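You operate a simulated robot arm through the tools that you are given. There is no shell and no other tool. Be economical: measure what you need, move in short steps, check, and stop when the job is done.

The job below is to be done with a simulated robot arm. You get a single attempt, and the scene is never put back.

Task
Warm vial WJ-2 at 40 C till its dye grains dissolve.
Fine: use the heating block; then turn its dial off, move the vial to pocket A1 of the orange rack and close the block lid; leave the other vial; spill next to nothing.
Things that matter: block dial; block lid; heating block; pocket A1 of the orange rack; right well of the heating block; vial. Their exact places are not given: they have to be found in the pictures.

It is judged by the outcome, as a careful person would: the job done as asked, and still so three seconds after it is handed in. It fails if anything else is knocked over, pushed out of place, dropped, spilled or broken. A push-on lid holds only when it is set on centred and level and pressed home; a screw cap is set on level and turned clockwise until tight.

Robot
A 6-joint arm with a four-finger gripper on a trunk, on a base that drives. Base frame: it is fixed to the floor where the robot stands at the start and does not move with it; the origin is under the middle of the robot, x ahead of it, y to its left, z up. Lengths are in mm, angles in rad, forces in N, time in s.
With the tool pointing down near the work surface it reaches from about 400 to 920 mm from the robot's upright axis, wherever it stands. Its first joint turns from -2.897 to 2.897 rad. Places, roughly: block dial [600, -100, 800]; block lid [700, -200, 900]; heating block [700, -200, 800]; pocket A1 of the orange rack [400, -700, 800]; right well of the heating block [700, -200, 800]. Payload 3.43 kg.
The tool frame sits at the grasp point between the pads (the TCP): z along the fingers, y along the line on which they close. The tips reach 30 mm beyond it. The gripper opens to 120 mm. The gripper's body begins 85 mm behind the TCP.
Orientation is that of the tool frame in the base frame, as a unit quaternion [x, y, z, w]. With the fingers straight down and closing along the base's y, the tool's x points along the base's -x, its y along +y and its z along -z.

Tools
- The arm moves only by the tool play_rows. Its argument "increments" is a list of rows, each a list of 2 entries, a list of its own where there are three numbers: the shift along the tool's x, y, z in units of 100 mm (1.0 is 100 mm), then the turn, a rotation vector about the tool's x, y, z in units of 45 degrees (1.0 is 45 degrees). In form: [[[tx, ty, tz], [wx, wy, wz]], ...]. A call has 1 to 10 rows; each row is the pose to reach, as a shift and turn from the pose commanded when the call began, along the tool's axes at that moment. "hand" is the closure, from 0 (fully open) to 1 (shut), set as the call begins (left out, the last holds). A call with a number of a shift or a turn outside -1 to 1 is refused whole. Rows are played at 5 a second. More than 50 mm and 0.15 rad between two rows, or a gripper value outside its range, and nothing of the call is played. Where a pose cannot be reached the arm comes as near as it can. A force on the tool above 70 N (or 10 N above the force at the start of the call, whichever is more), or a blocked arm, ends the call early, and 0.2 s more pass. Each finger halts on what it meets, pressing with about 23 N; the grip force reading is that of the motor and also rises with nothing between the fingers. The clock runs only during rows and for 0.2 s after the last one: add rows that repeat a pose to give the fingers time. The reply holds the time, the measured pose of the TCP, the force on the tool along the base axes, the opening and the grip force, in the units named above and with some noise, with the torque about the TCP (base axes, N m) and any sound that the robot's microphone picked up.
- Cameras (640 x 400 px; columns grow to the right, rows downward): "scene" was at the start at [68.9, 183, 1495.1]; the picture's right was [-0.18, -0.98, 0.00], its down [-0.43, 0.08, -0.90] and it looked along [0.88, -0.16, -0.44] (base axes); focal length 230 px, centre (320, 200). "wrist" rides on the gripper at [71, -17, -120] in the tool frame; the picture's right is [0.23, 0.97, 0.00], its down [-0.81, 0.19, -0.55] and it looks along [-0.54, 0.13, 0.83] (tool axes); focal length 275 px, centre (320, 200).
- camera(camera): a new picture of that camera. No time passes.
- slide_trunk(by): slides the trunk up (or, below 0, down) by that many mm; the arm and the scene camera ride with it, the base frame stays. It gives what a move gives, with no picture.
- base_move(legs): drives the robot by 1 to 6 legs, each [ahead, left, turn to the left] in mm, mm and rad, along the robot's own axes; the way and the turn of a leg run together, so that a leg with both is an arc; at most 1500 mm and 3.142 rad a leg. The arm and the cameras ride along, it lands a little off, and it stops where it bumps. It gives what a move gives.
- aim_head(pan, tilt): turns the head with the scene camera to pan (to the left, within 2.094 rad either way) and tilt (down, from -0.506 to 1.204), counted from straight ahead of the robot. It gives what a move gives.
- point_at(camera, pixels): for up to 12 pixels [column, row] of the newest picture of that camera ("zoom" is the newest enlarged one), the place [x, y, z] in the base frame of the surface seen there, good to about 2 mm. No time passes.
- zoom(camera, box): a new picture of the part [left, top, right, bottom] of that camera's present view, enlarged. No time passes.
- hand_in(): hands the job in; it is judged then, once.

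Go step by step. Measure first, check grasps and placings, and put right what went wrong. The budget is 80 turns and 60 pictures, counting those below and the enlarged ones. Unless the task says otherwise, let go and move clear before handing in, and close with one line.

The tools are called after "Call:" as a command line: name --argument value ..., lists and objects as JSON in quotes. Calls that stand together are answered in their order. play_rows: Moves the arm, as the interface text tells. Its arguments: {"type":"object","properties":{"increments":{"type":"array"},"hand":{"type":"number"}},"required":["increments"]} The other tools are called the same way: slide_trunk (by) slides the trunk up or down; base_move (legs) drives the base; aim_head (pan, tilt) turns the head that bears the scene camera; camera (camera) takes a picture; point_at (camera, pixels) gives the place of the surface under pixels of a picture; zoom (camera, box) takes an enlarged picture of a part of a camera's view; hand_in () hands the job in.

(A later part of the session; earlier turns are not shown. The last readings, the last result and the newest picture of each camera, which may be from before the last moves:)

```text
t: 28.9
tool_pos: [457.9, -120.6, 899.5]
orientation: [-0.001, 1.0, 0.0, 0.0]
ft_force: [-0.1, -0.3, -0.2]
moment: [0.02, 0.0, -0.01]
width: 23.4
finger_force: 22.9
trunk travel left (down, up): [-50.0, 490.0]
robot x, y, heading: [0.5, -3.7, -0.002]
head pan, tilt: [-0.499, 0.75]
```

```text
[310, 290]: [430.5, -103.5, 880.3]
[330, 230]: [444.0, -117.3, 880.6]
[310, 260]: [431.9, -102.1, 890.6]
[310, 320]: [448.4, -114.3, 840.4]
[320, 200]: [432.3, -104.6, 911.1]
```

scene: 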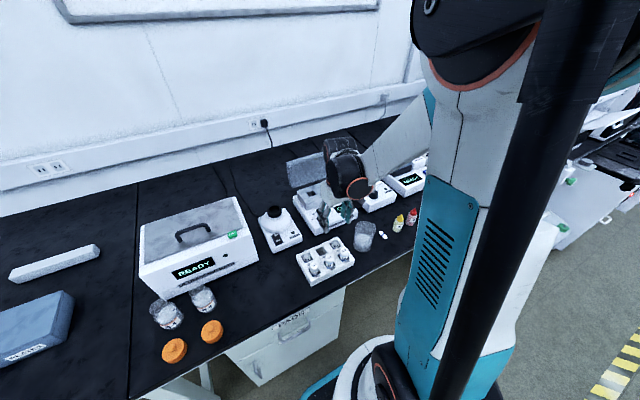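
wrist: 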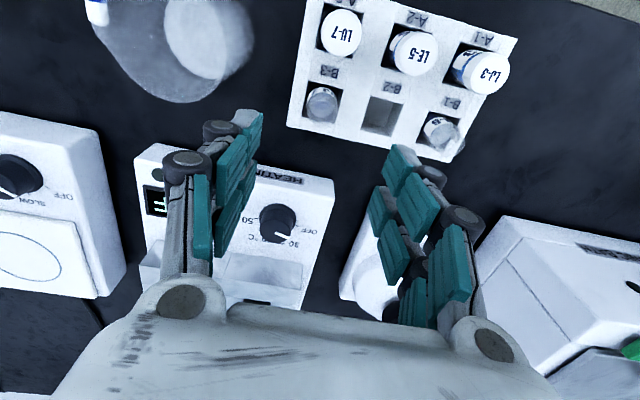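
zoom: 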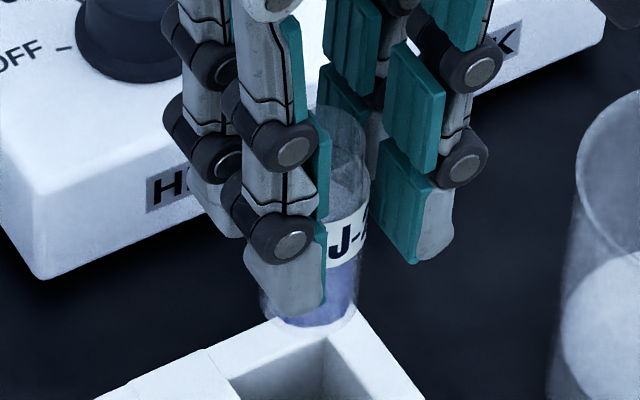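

The pocket floor is 760, so the vial bottom is TCP-64.5. I'll carry it slowly, upright, to above the right well (691,-230).

Call:
play_rows --increments '[[[0, 0, -0.1], [0, 0, 0]], [[-0.05, -0.02, -0.25], [0, 0, 0]], [[-0.15, -0.07, -0.4], [0, 0, 0]], [[-0.3, -0.15, -0.5], [0, 0, 0]], [[-0.47, -0.23, -0.5], [0, 0, 0]], [[-0.64, -0.31, -0.5], [0, 0, 0]], [[-0.8, -0.38, -0.5], [0, 0, 0]], [[-0.92, -0.44, -0.5], [0, 0, 0]], [[-0.98, -0.47, -0.5], [0, 0, 0]], [[-1.0, -0.48, -0.5], [0, 0, 0]]]'

Call:
play_rows --increments '[[[-0.03, -0.02, 0], [0, 0, 0]], [[-0.12, -0.06, 0], [0, 0, 0]], [[-0.27, -0.13, 0], [0, 0, 0]], [[-0.43, -0.21, 0], [0, 0, 0]], [[-0.6, -0.29, 0], [0, 0, 0]], [[-0.76, -0.36, 0], [0, 0, 0]], [[-0.88, -0.43, 0], [0, 0, 0]], [[-0.96, -0.46, 0], [0, 0, 0]], [[-1.0, -0.48, 0], [0, 0, 0]]]'

Call:
play_rows --increments '[[[-0.05, -0.02, 0], [0, 0, 0]], [[-0.15, -0.06, 0], [0, 0, 0]], [[-0.26, -0.1, 0], [0, 0, 0]], [[-0.32, -0.13, 0], [0, 0, 0]], [[-0.33, -0.13, 0], [0, 0, 0]]]'

Call:
zoom --camera "wrist" --box '[180, 30, 500, 230]'

Call:
zoom --camera "scene" --box '[280, 140, 400, 240]'

```text
t: 31.1
tool_pos: [558.4, -170.4, 951.2]
orientation: [-0.001, 1.0, 0.0, 0.0]
ft_force: [-0.2, 1.1, -1.1]
moment: [-0.02, 0.02, 0.02]
width: 23.4
finger_force: 23.0
trunk travel left (down, up): [-50.0, 490.0]
robot x, y, heading: [2.3, -0.5, -0.003]
head pan, tilt: [-0.499, 0.75]
```

```text
t: 33.1
tool_pos: [657.7, -217.9, 950.1]
orientation: [0.0, 1.0, 0.0, 0.0]
ft_force: [-0.4, 0.3, -0.6]
moment: [-0.03, 0.01, -0.03]
width: 23.4
finger_force: 23.1
trunk travel left (down, up): [-50.0, 490.0]
robot x, y, heading: [0.4, 1.5, 0.001]
head pan, tilt: [-0.499, 0.75]
```

```text
t: 34.3
tool_pos: [691.8, -230.9, 950.0]
orientation: [0.0, 1.0, 0.0, 0.0]
ft_force: [-0.4, 0.8, 0.5]
moment: [0.0, 0.01, -0.02]
width: 23.2
finger_force: 23.1
trunk travel left (down, up): [-50.0, 490.0]
robot x, y, heading: [0.5, -2.2, 0.001]
head pan, tilt: [-0.499, 0.75]
```

```text
2.00 times, centred on (340, 130) of wrist
```

zoom: 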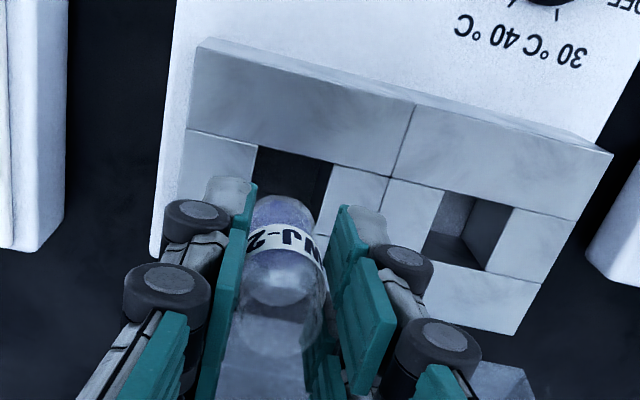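

```text
4.00 times, centred on (340, 190) of scene
```

zoom: 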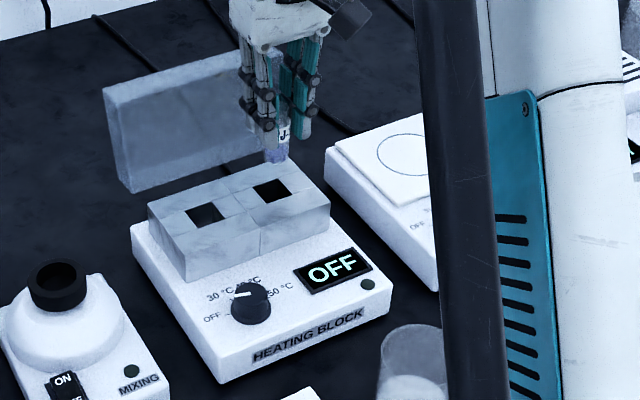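

The vial is above the right well. I'll recheck the well's corners from this zoom before lowering.

Call:
point_at --camera "zoom" --pixels '[[278, 177], [293, 193], [270, 203], [252, 187], [261, 196], [265, 182], [286, 185], [282, 198], [206, 203], [225, 217], [203, 227], [187, 212]]'

Call:
point_at --camera "wrist" --pixels '[[308, 104], [346, 112], [341, 135], [303, 125], [405, 127], [436, 134], [425, 165], [327, 107]]'

```text
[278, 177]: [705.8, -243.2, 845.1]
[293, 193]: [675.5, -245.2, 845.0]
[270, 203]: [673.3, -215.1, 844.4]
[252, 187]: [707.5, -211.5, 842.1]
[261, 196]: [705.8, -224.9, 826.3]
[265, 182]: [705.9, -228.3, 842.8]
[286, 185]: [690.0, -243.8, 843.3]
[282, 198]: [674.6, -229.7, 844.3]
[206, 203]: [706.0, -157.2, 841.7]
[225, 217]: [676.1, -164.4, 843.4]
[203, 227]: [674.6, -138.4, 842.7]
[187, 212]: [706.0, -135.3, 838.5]
```

```text
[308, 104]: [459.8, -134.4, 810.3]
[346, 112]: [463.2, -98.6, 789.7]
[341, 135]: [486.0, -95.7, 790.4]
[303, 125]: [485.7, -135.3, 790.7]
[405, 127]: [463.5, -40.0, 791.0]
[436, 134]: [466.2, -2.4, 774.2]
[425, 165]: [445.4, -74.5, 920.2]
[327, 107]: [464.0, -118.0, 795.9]
```

The well is x 674–706.5 and y -245 to -213.5, centre (690,-229). I'll lower slowly, watching for contact.

Call:
play_rows --increments '[[[0.01, 0.01, 0.1], [0, 0, 0]], [[0.01, 0.01, 0.25], [0, 0, 0]], [[0.01, 0.01, 0.4], [0, 0, 0]], [[0.01, 0.01, 0.5], [0, 0, 0]], [[0.01, 0.01, 0.58], [0, 0, 0]], [[0.01, 0.01, 0.64], [0, 0, 0]], [[0.01, 0.01, 0.68], [0, 0, 0]], [[0.01, 0.01, 0.68], [0, 0, 0]]]'

Call:
zoom --camera "scene" --box '[320, 160, 370, 205]'

```text
t: 36.1
tool_pos: [690.4, -230.1, 881.6]
orientation: [-0.001, 1.0, 0.0, -0.001]
ft_force: [0.2, 5.7, 0.4]
moment: [0.19, 0.01, 0.0]
width: 23.6
finger_force: 23.2
trunk travel left (down, up): [-50.0, 490.0]
robot x, y, heading: [1.1, -0.2, 0.004]
head pan, tilt: [-0.499, 0.75]
```

```text
8.89 times, centred on (345, 182) of scene
```

zoom: 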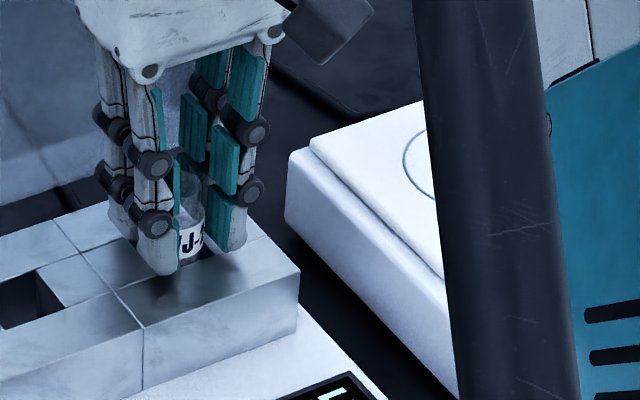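

A small +y force (5.7 N) shows the vial brushing the -y wall. I'll shift +2 mm in y and keep going gently.

Call:
play_rows --increments '[[[0, 0.02, 0], [0, 0, 0]], [[0, 0.02, 0.03], [0, 0, 0]], [[0, 0.02, 0.04], [0, 0, 0]]]'

```text
t: 36.9
tool_pos: [690.1, -229.2, 876.7]
orientation: [0.0, 1.0, 0.0, 0.0]
ft_force: [0.4, -0.1, -0.5]
moment: [-0.01, -0.01, -0.01]
width: 23.4
finger_force: 22.9
trunk travel left (down, up): [-50.0, 490.0]
robot x, y, heading: [0.6, -0.0, -0.0]
head pan, tilt: [-0.499, 0.75]
```

Force is back to zero and the tips are about 2–3 mm above the block. I'll go another 2 mm.

Call:
play_rows --increments '[[[0, 0, 0.01], [0, 0, 0]], [[0, 0, 0.02], [0, 0, 0]], [[0, 0, 0.02], [0, 0, 0]]]'

```text
t: 37.7
tool_pos: [689.3, -227.8, 875.5]
orientation: [0.0, 1.0, 0.001, 0.0]
ft_force: [0.1, 0.3, -0.2]
moment: [-0.01, 0.01, -0.01]
width: 23.1
finger_force: 23.0
trunk travel left (down, up): [-50.0, 490.0]
robot x, y, heading: [-2.1, 0.5, -0.0]
head pan, tilt: [-0.499, 0.75]
```

Still no floor contact. I'll measure the left well's floor as a guide to the depth.

Call:
zoom --camera "wrist" --box '[180, 30, 500, 230]'

Call:
point_at --camera "zoom" --pixels '[[430, 180], [450, 185], [470, 190], [460, 170], [440, 200], [480, 200]]'

```text
2.00 times, centred on (340, 130) of wrist
```

zoom: 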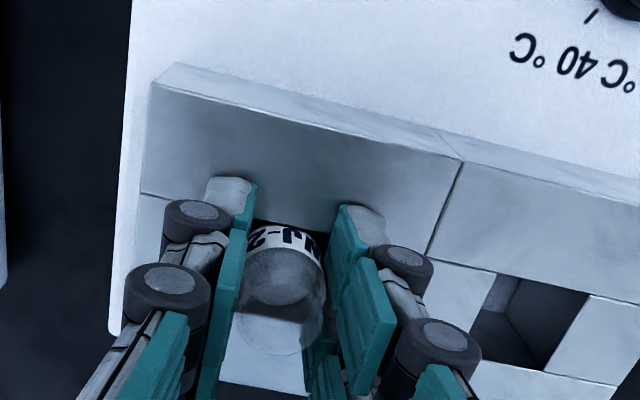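

```text
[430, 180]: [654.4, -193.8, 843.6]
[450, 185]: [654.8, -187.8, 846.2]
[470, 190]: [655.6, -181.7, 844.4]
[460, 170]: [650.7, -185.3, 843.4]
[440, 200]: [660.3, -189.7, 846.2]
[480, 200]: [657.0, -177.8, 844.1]
```

Call:
point_at --camera "zoom" --pixels '[[540, 310], [560, 300], [550, 330], [530, 340], [510, 350], [495, 330], [515, 320], [500, 355]]'

```text
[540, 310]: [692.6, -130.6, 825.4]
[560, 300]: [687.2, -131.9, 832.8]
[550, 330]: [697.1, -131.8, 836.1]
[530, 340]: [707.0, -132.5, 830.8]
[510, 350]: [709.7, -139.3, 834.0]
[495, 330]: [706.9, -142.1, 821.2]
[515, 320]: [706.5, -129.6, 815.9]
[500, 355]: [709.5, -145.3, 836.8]
```

The well floor is below 816, so it may be a few mm under the vial. I'll bring the tips almost to the block, then open very slightly so the vial slides down guided by the pads.

Call:
play_rows --increments '[[[0, 0, 0.01], [0, 0, 0]], [[0, 0, 0.01], [0, 0, 0]]]'

Call:
play_rows --increments '[[[0, 0, 0], [0, 0, 0]], [[0, 0, 0], [0, 0, 0]]]' --hand 0.795

Call:
zoom --camera "scene" --box '[320, 160, 370, 205]'

Call:
zoom --camera "wrist" --box '[180, 30, 500, 230]'

```text
t: 38.3
tool_pos: [690.2, -228.0, 874.4]
orientation: [0.0, 1.0, 0.0, 0.0]
ft_force: [-0.2, -0.9, 0.3]
moment: [-0.02, -0.04, -0.01]
width: 23.0
finger_force: 23.4
trunk travel left (down, up): [-50.0, 490.0]
robot x, y, heading: [-2.0, -0.2, -0.002]
head pan, tilt: [-0.499, 0.75]
```

```text
t: 38.9
tool_pos: [690.8, -228.1, 875.2]
orientation: [0.0, 1.0, -0.001, -0.001]
ft_force: [-0.9, -0.5, -0.5]
moment: [-0.02, 0.0, -0.02]
width: 24.6
finger_force: 0.0
trunk travel left (down, up): [-50.0, 490.0]
robot x, y, heading: [-3.4, -2.9, -0.002]
head pan, tilt: [-0.499, 0.75]
```

```text
8.89 times, centred on (345, 182) of scene
```

zoom: 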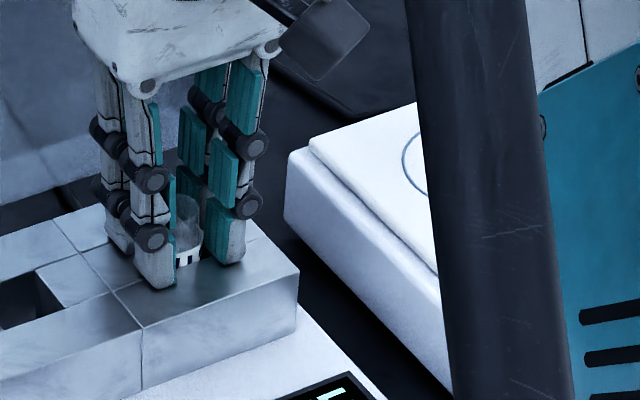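

```text
2.00 times, centred on (340, 130) of wrist
```

zoom: 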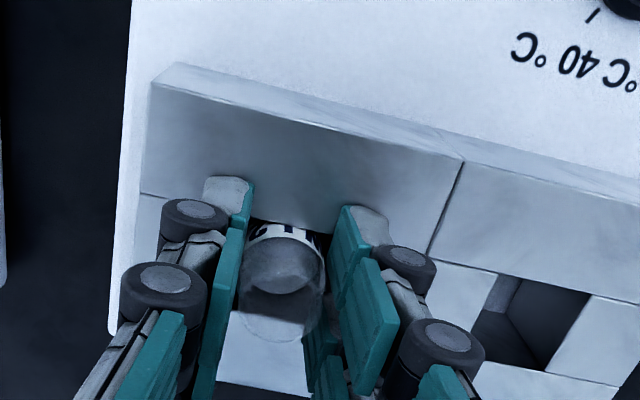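

The vial slid down and rests upright in the right well. I'll open, rise and move over the dial.

Call:
play_rows --increments '[[[0, 0, 0], [0, 0, 0]], [[0, 0, 0], [0, 0, 0]], [[0, 0, -0.2], [0, 0, 0]], [[0, 0, -0.6], [0, 0, 0]], [[0, 0, -0.8], [0, 0, 0]], [[0, 0, -0.8], [0, 0, 0]]]' --hand 0.6

Call:
play_rows --increments '[[[0.4, 0.3, 0], [0, 0, 0]], [[0.8, 0.6, 0], [0, 0, 0]], [[1.0, 0.86, 0], [0, 0, 0]], [[1.0, 0.86, 0], [0, 0, 0]]]'

Call:
camera --camera "wrist"

```text
t: 40.3
tool_pos: [688.8, -227.7, 954.8]
orientation: [0.0, 1.0, 0.0, 0.0]
ft_force: [0.2, -0.6, 0.2]
moment: [-0.02, 0.02, 0.01]
width: 48.1
finger_force: 0.0
trunk travel left (down, up): [-50.0, 490.0]
robot x, y, heading: [0.6, -0.5, 0.004]
head pan, tilt: [-0.499, 0.75]
```

```text
t: 41.3
tool_pos: [588.0, -142.4, 953.0]
orientation: [0.0, 1.0, -0.001, 0.0]
ft_force: [0.0, 0.8, -0.4]
moment: [-0.01, -0.02, -0.01]
width: 48.0
finger_force: 0.1
trunk travel left (down, up): [-50.0, 490.0]
robot x, y, heading: [1.8, 0.3, -0.002]
head pan, tilt: [-0.499, 0.75]
```

```text
20 pictures are left
```

wrist: 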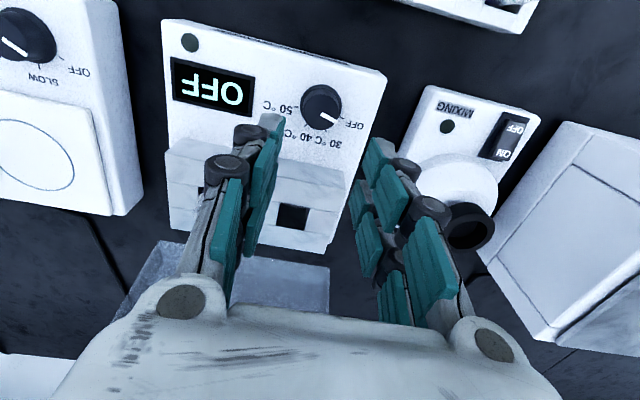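

The dial is visible at (322,106). I'll measure its edges.

Call:
point_at --camera "wrist" --pixels '[[321, 88], [341, 103], [303, 105], [320, 103], [319, 122], [330, 119], [321, 114], [346, 121], [331, 135], [303, 131], [295, 108]]'

```text
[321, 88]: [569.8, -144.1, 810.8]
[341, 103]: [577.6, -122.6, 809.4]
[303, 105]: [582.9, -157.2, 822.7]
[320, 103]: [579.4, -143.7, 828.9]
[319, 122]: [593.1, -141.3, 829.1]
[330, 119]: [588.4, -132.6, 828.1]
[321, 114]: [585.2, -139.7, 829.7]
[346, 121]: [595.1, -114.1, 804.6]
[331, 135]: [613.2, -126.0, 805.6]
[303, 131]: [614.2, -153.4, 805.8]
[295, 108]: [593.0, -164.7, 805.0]
```

The dial centre is (582,-141.5), and OFF to 40 is about 95° clockwise. I'll descend and grip the knob above its flange.

Call:
play_rows --increments '[[[0.06, 0.01, 0.3], [0, 0, 0]], [[0.06, 0.01, 0.7], [0, 0, 0]], [[0.06, 0.01, 0.95], [0, 0, 0]], [[0.06, 0.01, 0.95], [0, 0, 0]]]'

Call:
play_rows --increments '[[[0, 0, 0.07], [0, 0, 0]], [[0, 0, 0.14], [0, 0, 0]], [[0, 0, 0.14], [0, 0, 0]]]'

Call:
play_rows --increments '[[[0, 0, 0], [0, 0, 0]], [[0, 0, 0], [0, 0, 0]], [[0, 0, 0], [0, 0, 0]]]' --hand 0.9

```text
t: 42.3
tool_pos: [582.3, -141.2, 860.2]
orientation: [0.0, 1.0, -0.001, 0.0]
ft_force: [-0.2, 0.3, 0.4]
moment: [0.01, 0.02, 0.02]
width: 47.8
finger_force: 0.1
trunk travel left (down, up): [-50.0, 490.0]
robot x, y, heading: [0.7, 0.2, -0.001]
head pan, tilt: [-0.499, 0.75]
```

```text
t: 43.1
tool_pos: [584.0, -139.5, 845.2]
orientation: [0.0, 1.0, 0.0, -0.001]
ft_force: [1.0, -1.2, -0.4]
moment: [-0.04, -0.01, 0.01]
width: 47.7
finger_force: 0.0
trunk travel left (down, up): [-50.0, 490.0]
robot x, y, heading: [-0.8, -1.3, -0.0]
head pan, tilt: [-0.499, 0.75]
```

```text
t: 43.9
tool_pos: [581.6, -142.0, 845.7]
orientation: [0.001, 1.0, 0.001, 0.0]
ft_force: [3.9, -16.5, 2.8]
moment: [-0.57, -0.17, -0.14]
width: 32.1
finger_force: 44.7
trunk travel left (down, up): [-50.0, 490.0]
robot x, y, heading: [-2.3, 0.5, -0.002]
head pan, tilt: [-0.499, 0.75]
```

The knob is gripped (32 mm). I'll turn it clockwise in three calls, with a slight -y correction.

Call:
play_rows --increments '[[[0, -0.015, 0], [0, 0, 0.16]], [[0, -0.015, 0], [0, 0, 0.33]], [[0, -0.015, 0], [0, 0, 0.5]], [[0, -0.015, 0], [0, 0, 0.67]], [[0, -0.015, 0], [0, 0, 0.84]], [[0, -0.015, 0], [0, 0, 1.0]]]'

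Call:
play_rows --increments '[[[0, 0, 0], [0, 0, 0.16]], [[0, 0, 0], [0, 0, 0.33]], [[0, 0, 0], [0, 0, 0.5]], [[0, 0, 0], [0, 0, 0.67]], [[0, 0, 0], [0, 0, 0.84]], [[0, 0, 0], [0, 0, 1.0]]]'

Call:
play_rows --increments '[[[0, 0, 0], [0, 0, 0.11]], [[0, 0, 0], [0, 0, 0.11]]]'

Call:
zoom --camera "scene" --box '[290, 150, 390, 240]'

```text
t: 45.3
tool_pos: [584.6, -141.9, 845.6]
orientation: [0.383, 0.924, 0.0, 0.0]
ft_force: [20.4, 1.4, 33.4]
moment: [0.32, -0.34, 0.04]
width: 32.1
finger_force: 44.8
trunk travel left (down, up): [-50.0, 490.0]
robot x, y, heading: [-0.0, 2.4, -0.001]
head pan, tilt: [-0.499, 0.75]
```

```text
t: 46.7
tool_pos: [585.3, -141.7, 845.7]
orientation: [0.708, 0.706, 0.0, 0.002]
ft_force: [35.0, 12.8, 32.9]
moment: [0.3, -1.2, 0.04]
width: 32.1
finger_force: 45.0
trunk travel left (down, up): [-50.0, 490.0]
robot x, y, heading: [-1.5, 1.5, -0.004]
head pan, tilt: [-0.499, 0.75]
```

```text
t: 47.3
tool_pos: [586.2, -141.3, 846.0]
orientation: [0.737, 0.675, 0.001, 0.002]
ft_force: [37.1, 15.1, 27.1]
moment: [0.45, -1.31, 0.04]
width: 32.0
finger_force: 44.6
trunk travel left (down, up): [-50.0, 490.0]
robot x, y, heading: [2.1, -0.4, 0.001]
head pan, tilt: [-0.499, 0.75]
```

```text
4.44 times, centred on (340, 195) of scene
```

zoom: 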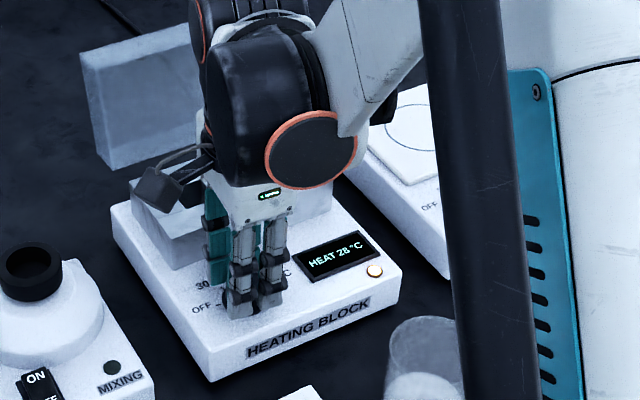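

The display reads "HEAT 28 °C" and the lamp is lit. I'll relax the lateral force, release, and rise to check that the pointer is on 40.

Call:
play_rows --increments '[[[0, 0.03, 0], [0, 0, 0]], [[0, 0.03, 0], [0, 0, 0]]]'

Call:
play_rows --increments '[[[0, 0, 0], [0, 0, 0]], [[0, 0, 0], [0, 0, 0]], [[0, 0, -0.3], [0, 0, 0]], [[0, 0, -0.7], [0, 0, 0]], [[0, 0, -1.0], [0, 0, 0]], [[0, 0, -1.0], [0, 0, 0]]]' --hand 0.6

Call:
zoom --camera "scene" --box '[305, 170, 365, 225]'

```text
t: 47.9
tool_pos: [585.0, -141.1, 844.9]
orientation: [0.737, 0.676, -0.001, 0.0]
ft_force: [8.5, 14.5, 5.0]
moment: [0.02, -0.39, -0.03]
width: 31.6
finger_force: 45.2
trunk travel left (down, up): [-50.0, 490.0]
robot x, y, heading: [-1.6, 1.1, 0.004]
head pan, tilt: [-0.499, 0.75]
```

```text
t: 49.3
tool_pos: [588.1, -141.3, 945.4]
orientation: [0.737, 0.676, 0.0, 0.0]
ft_force: [-0.4, 0.1, 0.8]
moment: [0.02, -0.03, -0.04]
width: 48.0
finger_force: 0.0
trunk travel left (down, up): [-50.0, 490.0]
robot x, y, heading: [-1.5, -4.2, -0.001]
head pan, tilt: [-0.499, 0.75]
```

```text
7.27 times, centred on (335, 198) of scene
```

zoom: 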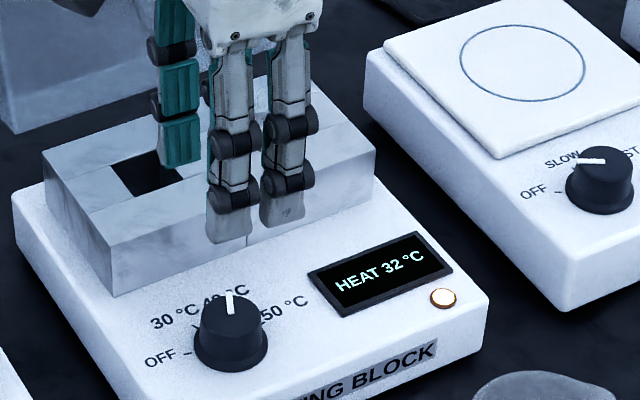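

The pointer is towards "40" and the display shows 32 °C and rising. I'll measure the pointer angle and let some time pass.

Call:
point_at --camera "zoom" --pixels '[[228, 293], [230, 313], [229, 303], [202, 308], [262, 312], [194, 326]]'

Call:
play_rows --increments '[[[0, 0, 0], [0, 0, 0]], [[0, 0, 0], [0, 0, 0]], [[0, 0, 0], [0, 0, 0]], [[0, 0, 0], [0, 0, 0]], [[0, 0, 0], [0, 0, 0]], [[0, 0, 0], [0, 0, 0]], [[0, 0, 0], [0, 0, 0]], [[0, 0, 0], [0, 0, 0]], [[0, 0, 0], [0, 0, 0]], [[0, 0, 0], [0, 0, 0]]]'

Call:
play_rows --increments '[[[0, 0, 0], [0, 0, 0]], [[0, 0, 0], [0, 0, 0]], [[0, 0, 0], [0, 0, 0]], [[0, 0, 0], [0, 0, 0]], [[0, 0, 0], [0, 0, 0]], [[0, 0, 0], [0, 0, 0]], [[0, 0, 0], [0, 0, 0]], [[0, 0, 0], [0, 0, 0]], [[0, 0, 0], [0, 0, 0]], [[0, 0, 0], [0, 0, 0]]]'

Call:
play_rows --increments '[[[0, 0, 0], [0, 0, 0]], [[0, 0, 0], [0, 0, 0]], [[0, 0, 0], [0, 0, 0]], [[0, 0, 0], [0, 0, 0]], [[0, 0, 0], [0, 0, 0]], [[0, 0, 0], [0, 0, 0]], [[0, 0, 0], [0, 0, 0]], [[0, 0, 0], [0, 0, 0]], [[0, 0, 0], [0, 0, 0]], [[0, 0, 0], [0, 0, 0]]]'

Call:
camera --camera "wrist"

```text
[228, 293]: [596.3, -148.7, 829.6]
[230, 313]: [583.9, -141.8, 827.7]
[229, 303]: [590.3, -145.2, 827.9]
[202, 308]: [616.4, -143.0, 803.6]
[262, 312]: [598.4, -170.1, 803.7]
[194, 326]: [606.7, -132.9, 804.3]
```

```text
t: 51.5
tool_pos: [588.5, -141.4, 944.0]
orientation: [0.737, 0.675, 0.0, 0.0]
ft_force: [-0.2, -0.8, -0.6]
moment: [-0.01, 0.0, -0.02]
width: 48.3
finger_force: 0.0
trunk travel left (down, up): [-50.0, 490.0]
robot x, y, heading: [-2.2, 1.2, -0.004]
head pan, tilt: [-0.499, 0.75]
```

```text
t: 53.7
tool_pos: [588.7, -141.2, 945.6]
orientation: [0.737, 0.676, 0.001, 0.0]
ft_force: [0.5, 0.7, -1.2]
moment: [0.0, -0.03, 0.01]
width: 47.9
finger_force: 0.0
trunk travel left (down, up): [-50.0, 490.0]
robot x, y, heading: [-1.0, 1.4, -0.0]
head pan, tilt: [-0.499, 0.75]
```

```text
t: 55.9
tool_pos: [588.1, -142.4, 944.6]
orientation: [0.737, 0.676, -0.001, 0.0]
ft_force: [-0.1, 0.8, 0.8]
moment: [-0.03, 0.01, -0.02]
width: 48.2
finger_force: 0.0
trunk travel left (down, up): [-50.0, 490.0]
robot x, y, heading: [3.5, -2.2, 0.001]
head pan, tilt: [-0.499, 0.75]
```

```text
17 pictures are left
```

wrist: 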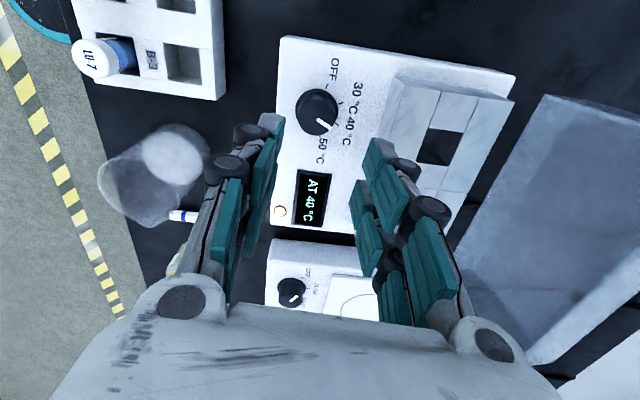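

The display reads "AT 40 °C". I'll move the gripper aside (+y) so the scene camera can see the vial, and wait.

Call:
play_rows --increments '[[[0.4, 0, 0], [0, 0, 0]], [[0.8, 0, 0], [0, 0, 0]], [[1.0, 0, 0], [0, 0, 0]], [[1.0, 0, 0], [0, 0, 0]], [[1.0, 0, 0], [0, 0, 0]], [[1.0, 0, 0], [0, 0, 0]], [[1.0, 0, 0], [0, 0, 0]], [[1.0, 0, 0], [0, 0, 0]], [[1.0, 0, 0], [0, 0, 0]], [[1.0, 0, 0], [0, 0, 0]]]'

Call:
zoom --camera "scene" --box '[330, 165, 370, 195]'

```text
t: 58.1
tool_pos: [596.9, -43.0, 946.2]
orientation: [0.737, 0.676, 0.001, 0.0]
ft_force: [-0.2, 0.3, -0.8]
moment: [-0.04, -0.01, -0.05]
width: 47.8
finger_force: 0.1
trunk travel left (down, up): [-50.0, 490.0]
robot x, y, heading: [-2.2, -0.1, 0.001]
head pan, tilt: [-0.499, 0.75]
```

```text
13.33 times, centred on (350, 180) of scene
```

zoom: 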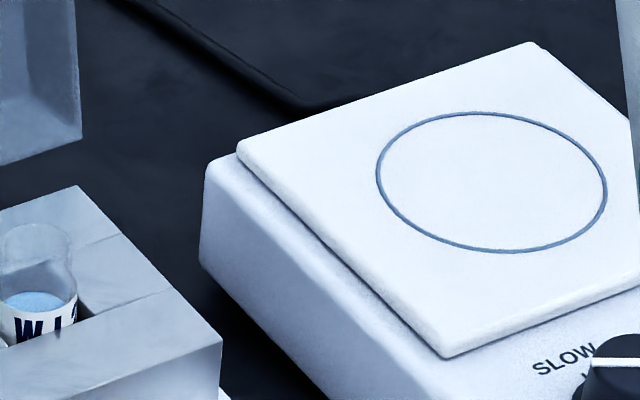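

The liquid in the vial at (35,300) is turning blue. I'll wait and look again.

Call:
play_rows --increments '[[[0, 0, 0], [0, 0, 0]], [[0, 0, 0], [0, 0, 0]], [[0, 0, 0], [0, 0, 0]], [[0, 0, 0], [0, 0, 0]], [[0, 0, 0], [0, 0, 0]], [[0, 0, 0], [0, 0, 0]], [[0, 0, 0], [0, 0, 0]], [[0, 0, 0], [0, 0, 0]], [[0, 0, 0], [0, 0, 0]], [[0, 0, 0], [0, 0, 0]]]'

Call:
play_rows --increments '[[[0, 0, 0], [0, 0, 0]], [[0, 0, 0], [0, 0, 0]], [[0, 0, 0], [0, 0, 0]], [[0, 0, 0], [0, 0, 0]], [[0, 0, 0], [0, 0, 0]], [[0, 0, 0], [0, 0, 0]], [[0, 0, 0], [0, 0, 0]], [[0, 0, 0], [0, 0, 0]], [[0, 0, 0], [0, 0, 0]], [[0, 0, 0], [0, 0, 0]]]'

Call:
play_rows --increments '[[[0, 0, 0], [0, 0, 0]], [[0, 0, 0], [0, 0, 0]], [[0, 0, 0], [0, 0, 0]], [[0, 0, 0], [0, 0, 0]], [[0, 0, 0], [0, 0, 0]], [[0, 0, 0], [0, 0, 0]], [[0, 0, 0], [0, 0, 0]], [[0, 0, 0], [0, 0, 0]], [[0, 0, 0], [0, 0, 0]], [[0, 0, 0], [0, 0, 0]]]'

Call:
play_rows --increments '[[[0, 0, 0], [0, 0, 0]], [[0, 0, 0], [0, 0, 0]], [[0, 0, 0], [0, 0, 0]], [[0, 0, 0], [0, 0, 0]], [[0, 0, 0], [0, 0, 0]], [[0, 0, 0], [0, 0, 0]], [[0, 0, 0], [0, 0, 0]], [[0, 0, 0], [0, 0, 0]], [[0, 0, 0], [0, 0, 0]], [[0, 0, 0], [0, 0, 0]]]'

Call:
zoom --camera "scene" --box '[312, 175, 344, 205]'

```text
t: 60.3
tool_pos: [596.4, -42.2, 945.9]
orientation: [0.737, 0.676, 0.0, 0.0]
ft_force: [0.0, 0.0, 0.6]
moment: [-0.01, 0.0, -0.02]
width: 48.2
finger_force: 0.0
trunk travel left (down, up): [-50.0, 490.0]
robot x, y, heading: [-1.5, 0.2, 0.006]
head pan, tilt: [-0.499, 0.75]
```

```text
t: 62.5
tool_pos: [594.2, -42.3, 945.4]
orientation: [0.738, 0.675, 0.0, 0.0]
ft_force: [0.1, 0.1, -0.8]
moment: [0.0, 0.04, -0.01]
width: 47.9
finger_force: 0.0
trunk travel left (down, up): [-50.0, 490.0]
robot x, y, heading: [-5.1, 1.2, 0.0]
head pan, tilt: [-0.499, 0.75]
```

```text
t: 64.7
tool_pos: [596.2, -42.2, 946.0]
orientation: [0.737, 0.676, -0.001, 0.0]
ft_force: [-0.3, 1.3, 0.4]
moment: [0.0, 0.0, -0.01]
width: 48.0
finger_force: 0.2
trunk travel left (down, up): [-50.0, 490.0]
robot x, y, heading: [-0.5, 5.0, 0.0]
head pan, tilt: [-0.499, 0.75]
```

```text
t: 66.9
tool_pos: [596.3, -41.2, 946.2]
orientation: [0.737, 0.676, 0.0, 0.0]
ft_force: [-0.4, 0.8, 0.6]
moment: [-0.01, 0.03, -0.02]
width: 48.1
finger_force: 0.1
trunk travel left (down, up): [-50.0, 490.0]
robot x, y, heading: [-2.6, -0.1, 0.003]
head pan, tilt: [-0.499, 0.75]
```

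```text
13.33 times, centred on (328, 190) of scene
```

zoom: 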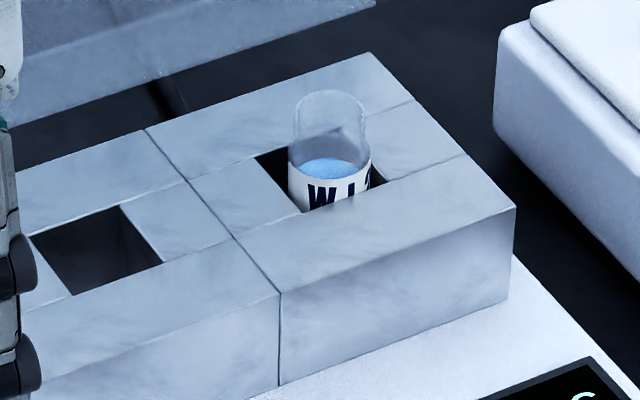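

The liquid is getting bluer as the grains dissolve. I'll wait about 18 s more and compare.

Call:
play_rows --increments '[[[0, 0, 0], [0, 0, 0]], [[0, 0, 0], [0, 0, 0]], [[0, 0, 0], [0, 0, 0]], [[0, 0, 0], [0, 0, 0]], [[0, 0, 0], [0, 0, 0]], [[0, 0, 0], [0, 0, 0]], [[0, 0, 0], [0, 0, 0]], [[0, 0, 0], [0, 0, 0]], [[0, 0, 0], [0, 0, 0]], [[0, 0, 0], [0, 0, 0]]]'

Call:
play_rows --increments '[[[0, 0, 0], [0, 0, 0]], [[0, 0, 0], [0, 0, 0]], [[0, 0, 0], [0, 0, 0]], [[0, 0, 0], [0, 0, 0]], [[0, 0, 0], [0, 0, 0]], [[0, 0, 0], [0, 0, 0]], [[0, 0, 0], [0, 0, 0]], [[0, 0, 0], [0, 0, 0]], [[0, 0, 0], [0, 0, 0]], [[0, 0, 0], [0, 0, 0]]]'

Call:
play_rows --increments '[[[0, 0, 0], [0, 0, 0]], [[0, 0, 0], [0, 0, 0]], [[0, 0, 0], [0, 0, 0]], [[0, 0, 0], [0, 0, 0]], [[0, 0, 0], [0, 0, 0]], [[0, 0, 0], [0, 0, 0]], [[0, 0, 0], [0, 0, 0]], [[0, 0, 0], [0, 0, 0]], [[0, 0, 0], [0, 0, 0]], [[0, 0, 0], [0, 0, 0]]]'

Call:
play_rows --increments '[[[0, 0, 0], [0, 0, 0]], [[0, 0, 0], [0, 0, 0]], [[0, 0, 0], [0, 0, 0]], [[0, 0, 0], [0, 0, 0]], [[0, 0, 0], [0, 0, 0]], [[0, 0, 0], [0, 0, 0]], [[0, 0, 0], [0, 0, 0]], [[0, 0, 0], [0, 0, 0]], [[0, 0, 0], [0, 0, 0]], [[0, 0, 0], [0, 0, 0]]]'

Call:
play_rows --increments '[[[0, 0, 0], [0, 0, 0]], [[0, 0, 0], [0, 0, 0]], [[0, 0, 0], [0, 0, 0]], [[0, 0, 0], [0, 0, 0]], [[0, 0, 0], [0, 0, 0]], [[0, 0, 0], [0, 0, 0]], [[0, 0, 0], [0, 0, 0]], [[0, 0, 0], [0, 0, 0]], [[0, 0, 0], [0, 0, 0]], [[0, 0, 0], [0, 0, 0]]]'

Call:
play_rows --increments '[[[0, 0, 0], [0, 0, 0]], [[0, 0, 0], [0, 0, 0]], [[0, 0, 0], [0, 0, 0]], [[0, 0, 0], [0, 0, 0]], [[0, 0, 0], [0, 0, 0]], [[0, 0, 0], [0, 0, 0]], [[0, 0, 0], [0, 0, 0]], [[0, 0, 0], [0, 0, 0]], [[0, 0, 0], [0, 0, 0]], [[0, 0, 0], [0, 0, 0]]]'

Call:
play_rows --increments '[[[0, 0, 0], [0, 0, 0]], [[0, 0, 0], [0, 0, 0]], [[0, 0, 0], [0, 0, 0]], [[0, 0, 0], [0, 0, 0]], [[0, 0, 0], [0, 0, 0]], [[0, 0, 0], [0, 0, 0]], [[0, 0, 0], [0, 0, 0]], [[0, 0, 0], [0, 0, 0]], [[0, 0, 0], [0, 0, 0]], [[0, 0, 0], [0, 0, 0]]]'

Call:
play_rows --increments '[[[0, 0, 0], [0, 0, 0]], [[0, 0, 0], [0, 0, 0]], [[0, 0, 0], [0, 0, 0]], [[0, 0, 0], [0, 0, 0]], [[0, 0, 0], [0, 0, 0]], [[0, 0, 0], [0, 0, 0]], [[0, 0, 0], [0, 0, 0]], [[0, 0, 0], [0, 0, 0]], [[0, 0, 0], [0, 0, 0]], [[0, 0, 0], [0, 0, 0]]]'

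Call:
zoom --camera "scene" --box '[312, 175, 344, 205]'

```text
t: 69.1
tool_pos: [595.5, -42.0, 948.0]
orientation: [0.737, 0.675, 0.0, 0.0]
ft_force: [0.2, -0.2, 0.3]
moment: [0.01, -0.01, 0.01]
width: 48.1
finger_force: 0.1
trunk travel left (down, up): [-50.0, 490.0]
robot x, y, heading: [-1.5, 0.9, -0.0]
head pan, tilt: [-0.499, 0.75]
```

```text
t: 71.3
tool_pos: [595.4, -42.0, 946.3]
orientation: [0.737, 0.675, -0.001, 0.0]
ft_force: [0.0, -0.3, 0.2]
moment: [0.04, 0.0, 0.03]
width: 47.9
finger_force: 0.1
trunk travel left (down, up): [-50.0, 490.0]
robot x, y, heading: [0.6, -3.3, -0.002]
head pan, tilt: [-0.499, 0.75]
```

```text
t: 73.5
tool_pos: [595.7, -43.4, 947.0]
orientation: [0.738, 0.675, 0.0, 0.0]
ft_force: [0.4, -0.3, -0.6]
moment: [-0.02, 0.0, 0.01]
width: 47.9
finger_force: 0.0
trunk travel left (down, up): [-50.0, 490.0]
robot x, y, heading: [-1.7, -0.1, -0.002]
head pan, tilt: [-0.499, 0.75]
```

```text
t: 75.7
tool_pos: [595.4, -42.3, 946.7]
orientation: [0.737, 0.675, 0.0, 0.0]
ft_force: [-0.1, -0.6, 0.4]
moment: [-0.01, 0.03, 0.02]
width: 48.0
finger_force: 0.0
trunk travel left (down, up): [-50.0, 490.0]
robot x, y, heading: [1.1, -2.9, -0.005]
head pan, tilt: [-0.499, 0.75]
```

```text
t: 77.9
tool_pos: [595.3, -42.7, 946.1]
orientation: [0.737, 0.676, 0.0, 0.0]
ft_force: [0.3, -0.3, 0.3]
moment: [0.0, 0.03, 0.01]
width: 48.3
finger_force: 0.0
trunk travel left (down, up): [-50.0, 490.0]
robot x, y, heading: [1.1, 0.2, 0.001]
head pan, tilt: [-0.499, 0.75]
```

```text
t: 80.1
tool_pos: [595.3, -41.1, 946.4]
orientation: [0.737, 0.676, 0.0, 0.0]
ft_force: [-0.3, 0.1, -0.7]
moment: [-0.02, 0.0, 0.0]
width: 48.2
finger_force: 0.1
trunk travel left (down, up): [-50.0, 490.0]
robot x, y, heading: [-1.9, -0.0, 0.002]
head pan, tilt: [-0.499, 0.75]
```

```text
t: 82.3
tool_pos: [596.7, -42.9, 946.2]
orientation: [0.737, 0.676, 0.0, 0.0]
ft_force: [0.1, -0.8, 0.1]
moment: [0.0, -0.02, -0.04]
width: 47.8
finger_force: 0.1
trunk travel left (down, up): [-50.0, 490.0]
robot x, y, heading: [-2.1, 4.4, 0.003]
head pan, tilt: [-0.499, 0.75]
```

```text
t: 84.5
tool_pos: [596.1, -43.0, 944.3]
orientation: [0.738, 0.675, -0.001, 0.0]
ft_force: [0.2, 0.1, -0.7]
moment: [0.04, -0.03, 0.0]
width: 47.9
finger_force: 0.1
trunk travel left (down, up): [-50.0, 490.0]
robot x, y, heading: [-1.1, 1.0, -0.0]
head pan, tilt: [-0.499, 0.75]
```

```text
13.33 times, centred on (328, 190) of scene
```

zoom: 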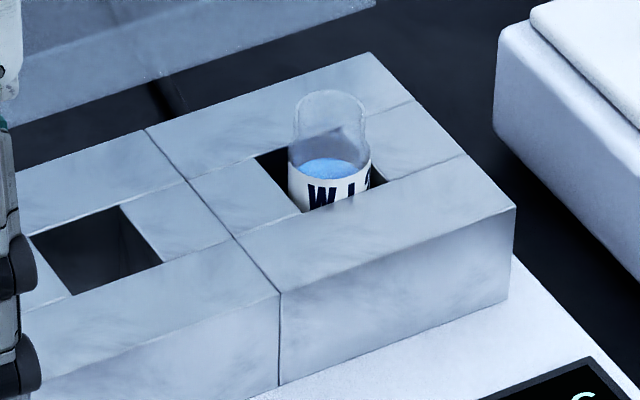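

The colour is unchanged or only slightly deeper, close to saturation. I'll wait a little longer for margin, then return to the dial.

Call:
play_rows --increments '[[[0, 0, 0], [0, 0, 0]], [[0, 0, 0], [0, 0, 0]], [[0, 0, 0], [0, 0, 0]], [[0, 0, 0], [0, 0, 0]], [[0, 0, 0], [0, 0, 0]], [[0, 0, 0], [0, 0, 0]], [[0, 0, 0], [0, 0, 0]], [[0, 0, 0], [0, 0, 0]], [[0, 0, 0], [0, 0, 0]], [[0, 0, 0], [0, 0, 0]]]'

Call:
play_rows --increments '[[[0, 0, 0], [0, 0, 0]], [[0, 0, 0], [0, 0, 0]], [[0, 0, 0], [0, 0, 0]], [[0, 0, 0], [0, 0, 0]], [[0, 0, 0], [0, 0, 0]], [[0, 0, 0], [0, 0, 0]], [[0, 0, 0], [0, 0, 0]], [[0, 0, 0], [0, 0, 0]], [[0, 0, 0], [0, 0, 0]], [[0, 0, 0], [0, 0, 0]]]'

Call:
play_rows --increments '[[[0, 0, 0], [0, 0, 0]], [[0, 0, 0], [0, 0, 0]], [[0, 0, 0], [0, 0, 0]], [[0, 0, 0], [0, 0, 0]], [[0, 0, 0], [0, 0, 0]], [[0, 0, 0], [0, 0, 0]], [[0, 0, 0], [0, 0, 0]], [[0, 0, 0], [0, 0, 0]], [[0, 0, 0], [0, 0, 0]], [[0, 0, 0], [0, 0, 0]]]'

Call:
play_rows --increments '[[[0, 0, 0], [0, 0, 0]], [[0, 0, 0], [0, 0, 0]], [[0, 0, 0], [0, 0, 0]], [[0, 0, 0], [0, 0, 0]], [[0, 0, 0], [0, 0, 0]], [[0, 0, 0], [0, 0, 0]], [[0, 0, 0], [0, 0, 0]], [[0, 0, 0], [0, 0, 0]], [[0, 0, 0], [0, 0, 0]], [[0, 0, 0], [0, 0, 0]]]'

Call:
play_rows --increments '[[[0, 0, 0], [0, 0, 0]], [[0, 0, 0], [0, 0, 0]], [[0, 0, 0], [0, 0, 0]], [[0, 0, 0], [0, 0, 0]], [[0, 0, 0], [0, 0, 0]], [[0, 0, 0], [0, 0, 0]], [[0, 0, 0], [0, 0, 0]], [[0, 0, 0], [0, 0, 0]], [[0, 0, 0], [0, 0, 0]], [[0, 0, 0], [0, 0, 0]]]'

Call:
play_rows --increments '[[[0, 0, 0], [0, 0, 0]], [[0, 0, 0], [0, 0, 0]], [[0, 0, 0], [0, 0, 0]], [[0, 0, 0], [0, 0, 0]], [[0, 0, 0], [0, 0, 0]], [[0, 0, 0], [0, 0, 0]], [[0, 0, 0], [0, 0, 0]], [[0, 0, 0], [0, 0, 0]], [[0, 0, 0], [0, 0, 0]], [[0, 0, 0], [0, 0, 0]]]'

Call:
zoom --camera "scene" --box '[312, 175, 344, 205]'

Call:
play_rows --increments '[[[-0.4, 0, 0], [0, 0, 0]], [[-0.8, -0.02, 0], [0, 0, 0]], [[-1.0, -0.03, 0], [0, 0, 0]], [[-1.0, -0.03, 0.4], [0, 0, 0]], [[-1.0, -0.03, 0.8], [0, 0, 0]], [[-1.0, -0.03, 1.0], [0, 0, 0]], [[-1.0, -0.03, 1.0], [0, 0, 0]]]'

```text
t: 86.7
tool_pos: [596.1, -42.2, 945.4]
orientation: [0.737, 0.676, 0.0, 0.0]
ft_force: [0.4, -0.2, 0.6]
moment: [-0.01, 0.0, 0.0]
width: 48.1
finger_force: 0.1
trunk travel left (down, up): [-50.0, 490.0]
robot x, y, heading: [-0.2, 2.7, 0.002]
head pan, tilt: [-0.499, 0.75]
```

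```text
t: 88.9
tool_pos: [596.1, -43.1, 947.5]
orientation: [0.737, 0.676, -0.001, 0.0]
ft_force: [0.2, 0.6, -0.1]
moment: [-0.01, 0.0, -0.03]
width: 47.8
finger_force: 0.1
trunk travel left (down, up): [-50.0, 490.0]
robot x, y, heading: [2.4, -1.7, -0.0]
head pan, tilt: [-0.499, 0.75]
```

```text
t: 91.1
tool_pos: [595.7, -43.0, 947.4]
orientation: [0.737, 0.676, 0.001, 0.0]
ft_force: [0.7, -0.2, 0.3]
moment: [0.0, 0.02, 0.0]
width: 48.0
finger_force: 0.0
trunk travel left (down, up): [-50.0, 490.0]
robot x, y, heading: [-1.5, -0.3, -0.004]
head pan, tilt: [-0.499, 0.75]
```

```text
t: 93.3
tool_pos: [595.5, -41.5, 946.0]
orientation: [0.737, 0.676, 0.0, 0.0]
ft_force: [-0.4, -0.3, -0.1]
moment: [0.01, 0.05, -0.01]
width: 47.8
finger_force: 0.1
trunk travel left (down, up): [-50.0, 490.0]
robot x, y, heading: [-2.3, -0.9, -0.001]
head pan, tilt: [-0.499, 0.75]
```

```text
t: 95.5
tool_pos: [595.9, -41.6, 945.2]
orientation: [0.737, 0.675, 0.001, 0.0]
ft_force: [-0.3, 0.3, -0.5]
moment: [0.0, 0.0, 0.02]
width: 48.2
finger_force: 0.1
trunk travel left (down, up): [-50.0, 490.0]
robot x, y, heading: [1.2, 1.2, 0.002]
head pan, tilt: [-0.499, 0.75]
```

```text
t: 97.7
tool_pos: [595.3, -41.9, 946.3]
orientation: [0.737, 0.675, 0.0, 0.0]
ft_force: [-0.5, 0.8, -0.3]
moment: [-0.02, 0.03, -0.01]
width: 48.1
finger_force: 0.0
trunk travel left (down, up): [-50.0, 490.0]
robot x, y, heading: [0.2, -1.4, -0.001]
head pan, tilt: [-0.499, 0.75]
```

```text
13.33 times, centred on (328, 190) of scene
```

zoom: 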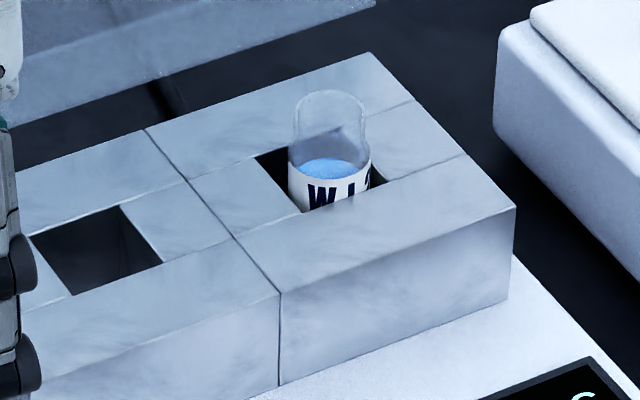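

```text
t: 99.3
tool_pos: [583.2, -144.4, 846.1]
orientation: [0.737, 0.675, 0.0, 0.0]
ft_force: [1.1, -0.5, -0.8]
moment: [-0.04, -0.04, -0.01]
width: 48.0
finger_force: 0.0
trunk travel left (down, up): [-50.0, 490.0]
robot x, y, heading: [-0.2, 1.5, -0.004]
head pan, tilt: [-0.499, 0.75]
```

The blue has not changed from t=84 to 98, so the dye is dissolved. I'll grip the knob and turn it back 95° to OFF.

Call:
play_rows --increments '[[[0.02, 0.01, 0], [0, 0, 0]], [[0.02, 0.01, 0], [0, 0, 0]], [[0.02, 0.01, 0], [0, 0, 0]]]' --hand 0.9

Call:
play_rows --increments '[[[0, 0, 0], [0, 0, -0.16]], [[0, 0, 0], [0, 0, -0.33]], [[0, 0, 0], [0, 0, -0.5]], [[0, 0, 0], [0, 0, -0.67]], [[0, 0, 0], [0, 0, -0.84]], [[0, 0, 0], [0, 0, -1.0]]]'

Call:
play_rows --increments '[[[0, 0, 0], [0, 0, -0.16]], [[0, 0, 0], [0, 0, -0.33]], [[0, 0, 0], [0, 0, -0.5]], [[0, 0, 0], [0, 0, -0.67]], [[0, 0, 0], [0, 0, -0.84]], [[0, 0, 0], [0, 0, -1.0]]]'

Call:
play_rows --increments '[[[0, 0, 0], [0, 0, -0.13]], [[0, 0, 0], [0, 0, -0.13]]]'

Call:
zoom --camera "scene" --box '[290, 150, 390, 240]'

```text
t: 100.1
tool_pos: [584.3, -143.5, 847.0]
orientation: [0.738, 0.675, 0.0, 0.0]
ft_force: [2.8, -13.4, 3.8]
moment: [-0.71, -0.06, -0.05]
width: 32.0
finger_force: 44.8
trunk travel left (down, up): [-50.0, 490.0]
robot x, y, heading: [-1.8, 2.7, 0.001]
head pan, tilt: [-0.499, 0.75]
```

```text
t: 101.5
tool_pos: [585.8, -141.9, 845.9]
orientation: [0.421, 0.907, 0.0, 0.001]
ft_force: [23.9, -27.1, 34.9]
moment: [-0.65, -0.67, 0.02]
width: 32.1
finger_force: 45.2
trunk travel left (down, up): [-50.0, 490.0]
robot x, y, heading: [1.9, 1.3, 0.001]
head pan, tilt: [-0.499, 0.75]
```

```text
t: 102.9
tool_pos: [585.4, -142.7, 845.9]
orientation: [0.043, 0.999, 0.0, 0.001]
ft_force: [21.2, -27.9, 39.4]
moment: [-0.93, -0.36, -0.03]
width: 32.0
finger_force: 45.1
trunk travel left (down, up): [-50.0, 490.0]
robot x, y, heading: [2.8, 3.6, -0.003]
head pan, tilt: [-0.499, 0.75]
```

```text
t: 103.5
tool_pos: [584.6, -141.6, 846.1]
orientation: [-0.008, 1.0, 0.0, 0.002]
ft_force: [21.0, -29.9, 34.8]
moment: [-0.91, -0.66, -0.01]
width: 32.1
finger_force: 45.3
trunk travel left (down, up): [-50.0, 490.0]
robot x, y, heading: [0.3, -2.8, -0.002]
head pan, tilt: [-0.499, 0.75]
```

```text
4.44 times, centred on (340, 195) of scene
```

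zoom: 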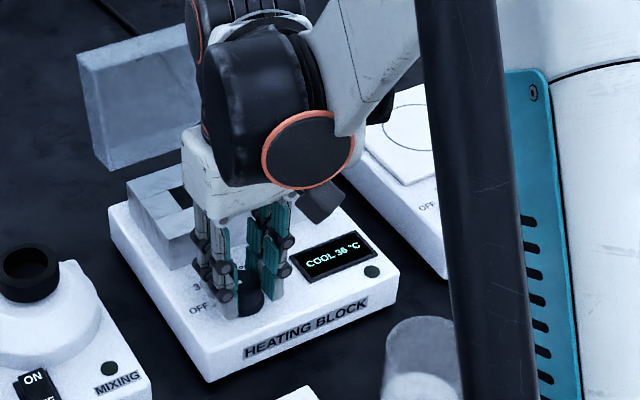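

The display shows "COOL 36 °C" and the lamp is out, so the dial is off. I'll release, rise and go above the vial.

Call:
play_rows --increments '[[[0, 0, 0], [0, 0, 0]], [[0, 0, 0], [0, 0, 0]], [[0, 0, -0.3], [0, 0, 0]], [[0, 0, -0.7], [0, 0, 0.02]], [[0, 0, -1.0], [0, 0, 0.02]], [[0, 0, -1.0], [0, 0, 0.02]]]' --hand 0.55

Call:
play_rows --increments '[[[-0.3, -0.26, -0.15], [0, 0, 0]], [[-0.6, -0.52, -0.15], [0, 0, 0]], [[-0.9, -0.8, -0.15], [0, 0, 0]], [[-1.0, -0.86, -0.15], [0, 0, 0]], [[-1.0, -0.86, -0.15], [0, 0, 0]]]'

Call:
zoom --camera "scene" --box '[290, 150, 390, 240]'

```text
t: 104.9
tool_pos: [583.3, -139.4, 947.8]
orientation: [-0.001, 1.0, 0.0, 0.0]
ft_force: [-0.4, -0.2, 0.4]
moment: [-0.02, -0.02, 0.01]
width: 53.9
finger_force: 0.1
trunk travel left (down, up): [-50.0, 490.0]
robot x, y, heading: [-1.2, -0.7, -0.002]
head pan, tilt: [-0.499, 0.75]
```

```text
t: 106.1
tool_pos: [682.9, -227.9, 960.9]
orientation: [0.0, 1.0, 0.0, 0.0]
ft_force: [-0.1, 0.3, -0.5]
moment: [0.02, 0.02, -0.03]
width: 53.9
finger_force: 0.0
trunk travel left (down, up): [-50.0, 490.0]
robot x, y, heading: [-0.8, 1.6, -0.003]
head pan, tilt: [-0.499, 0.75]
```

```text
4.44 times, centred on (340, 195) of scene
```

zoom: 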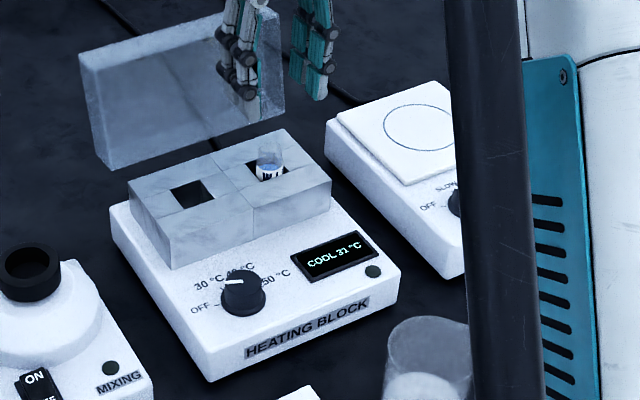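

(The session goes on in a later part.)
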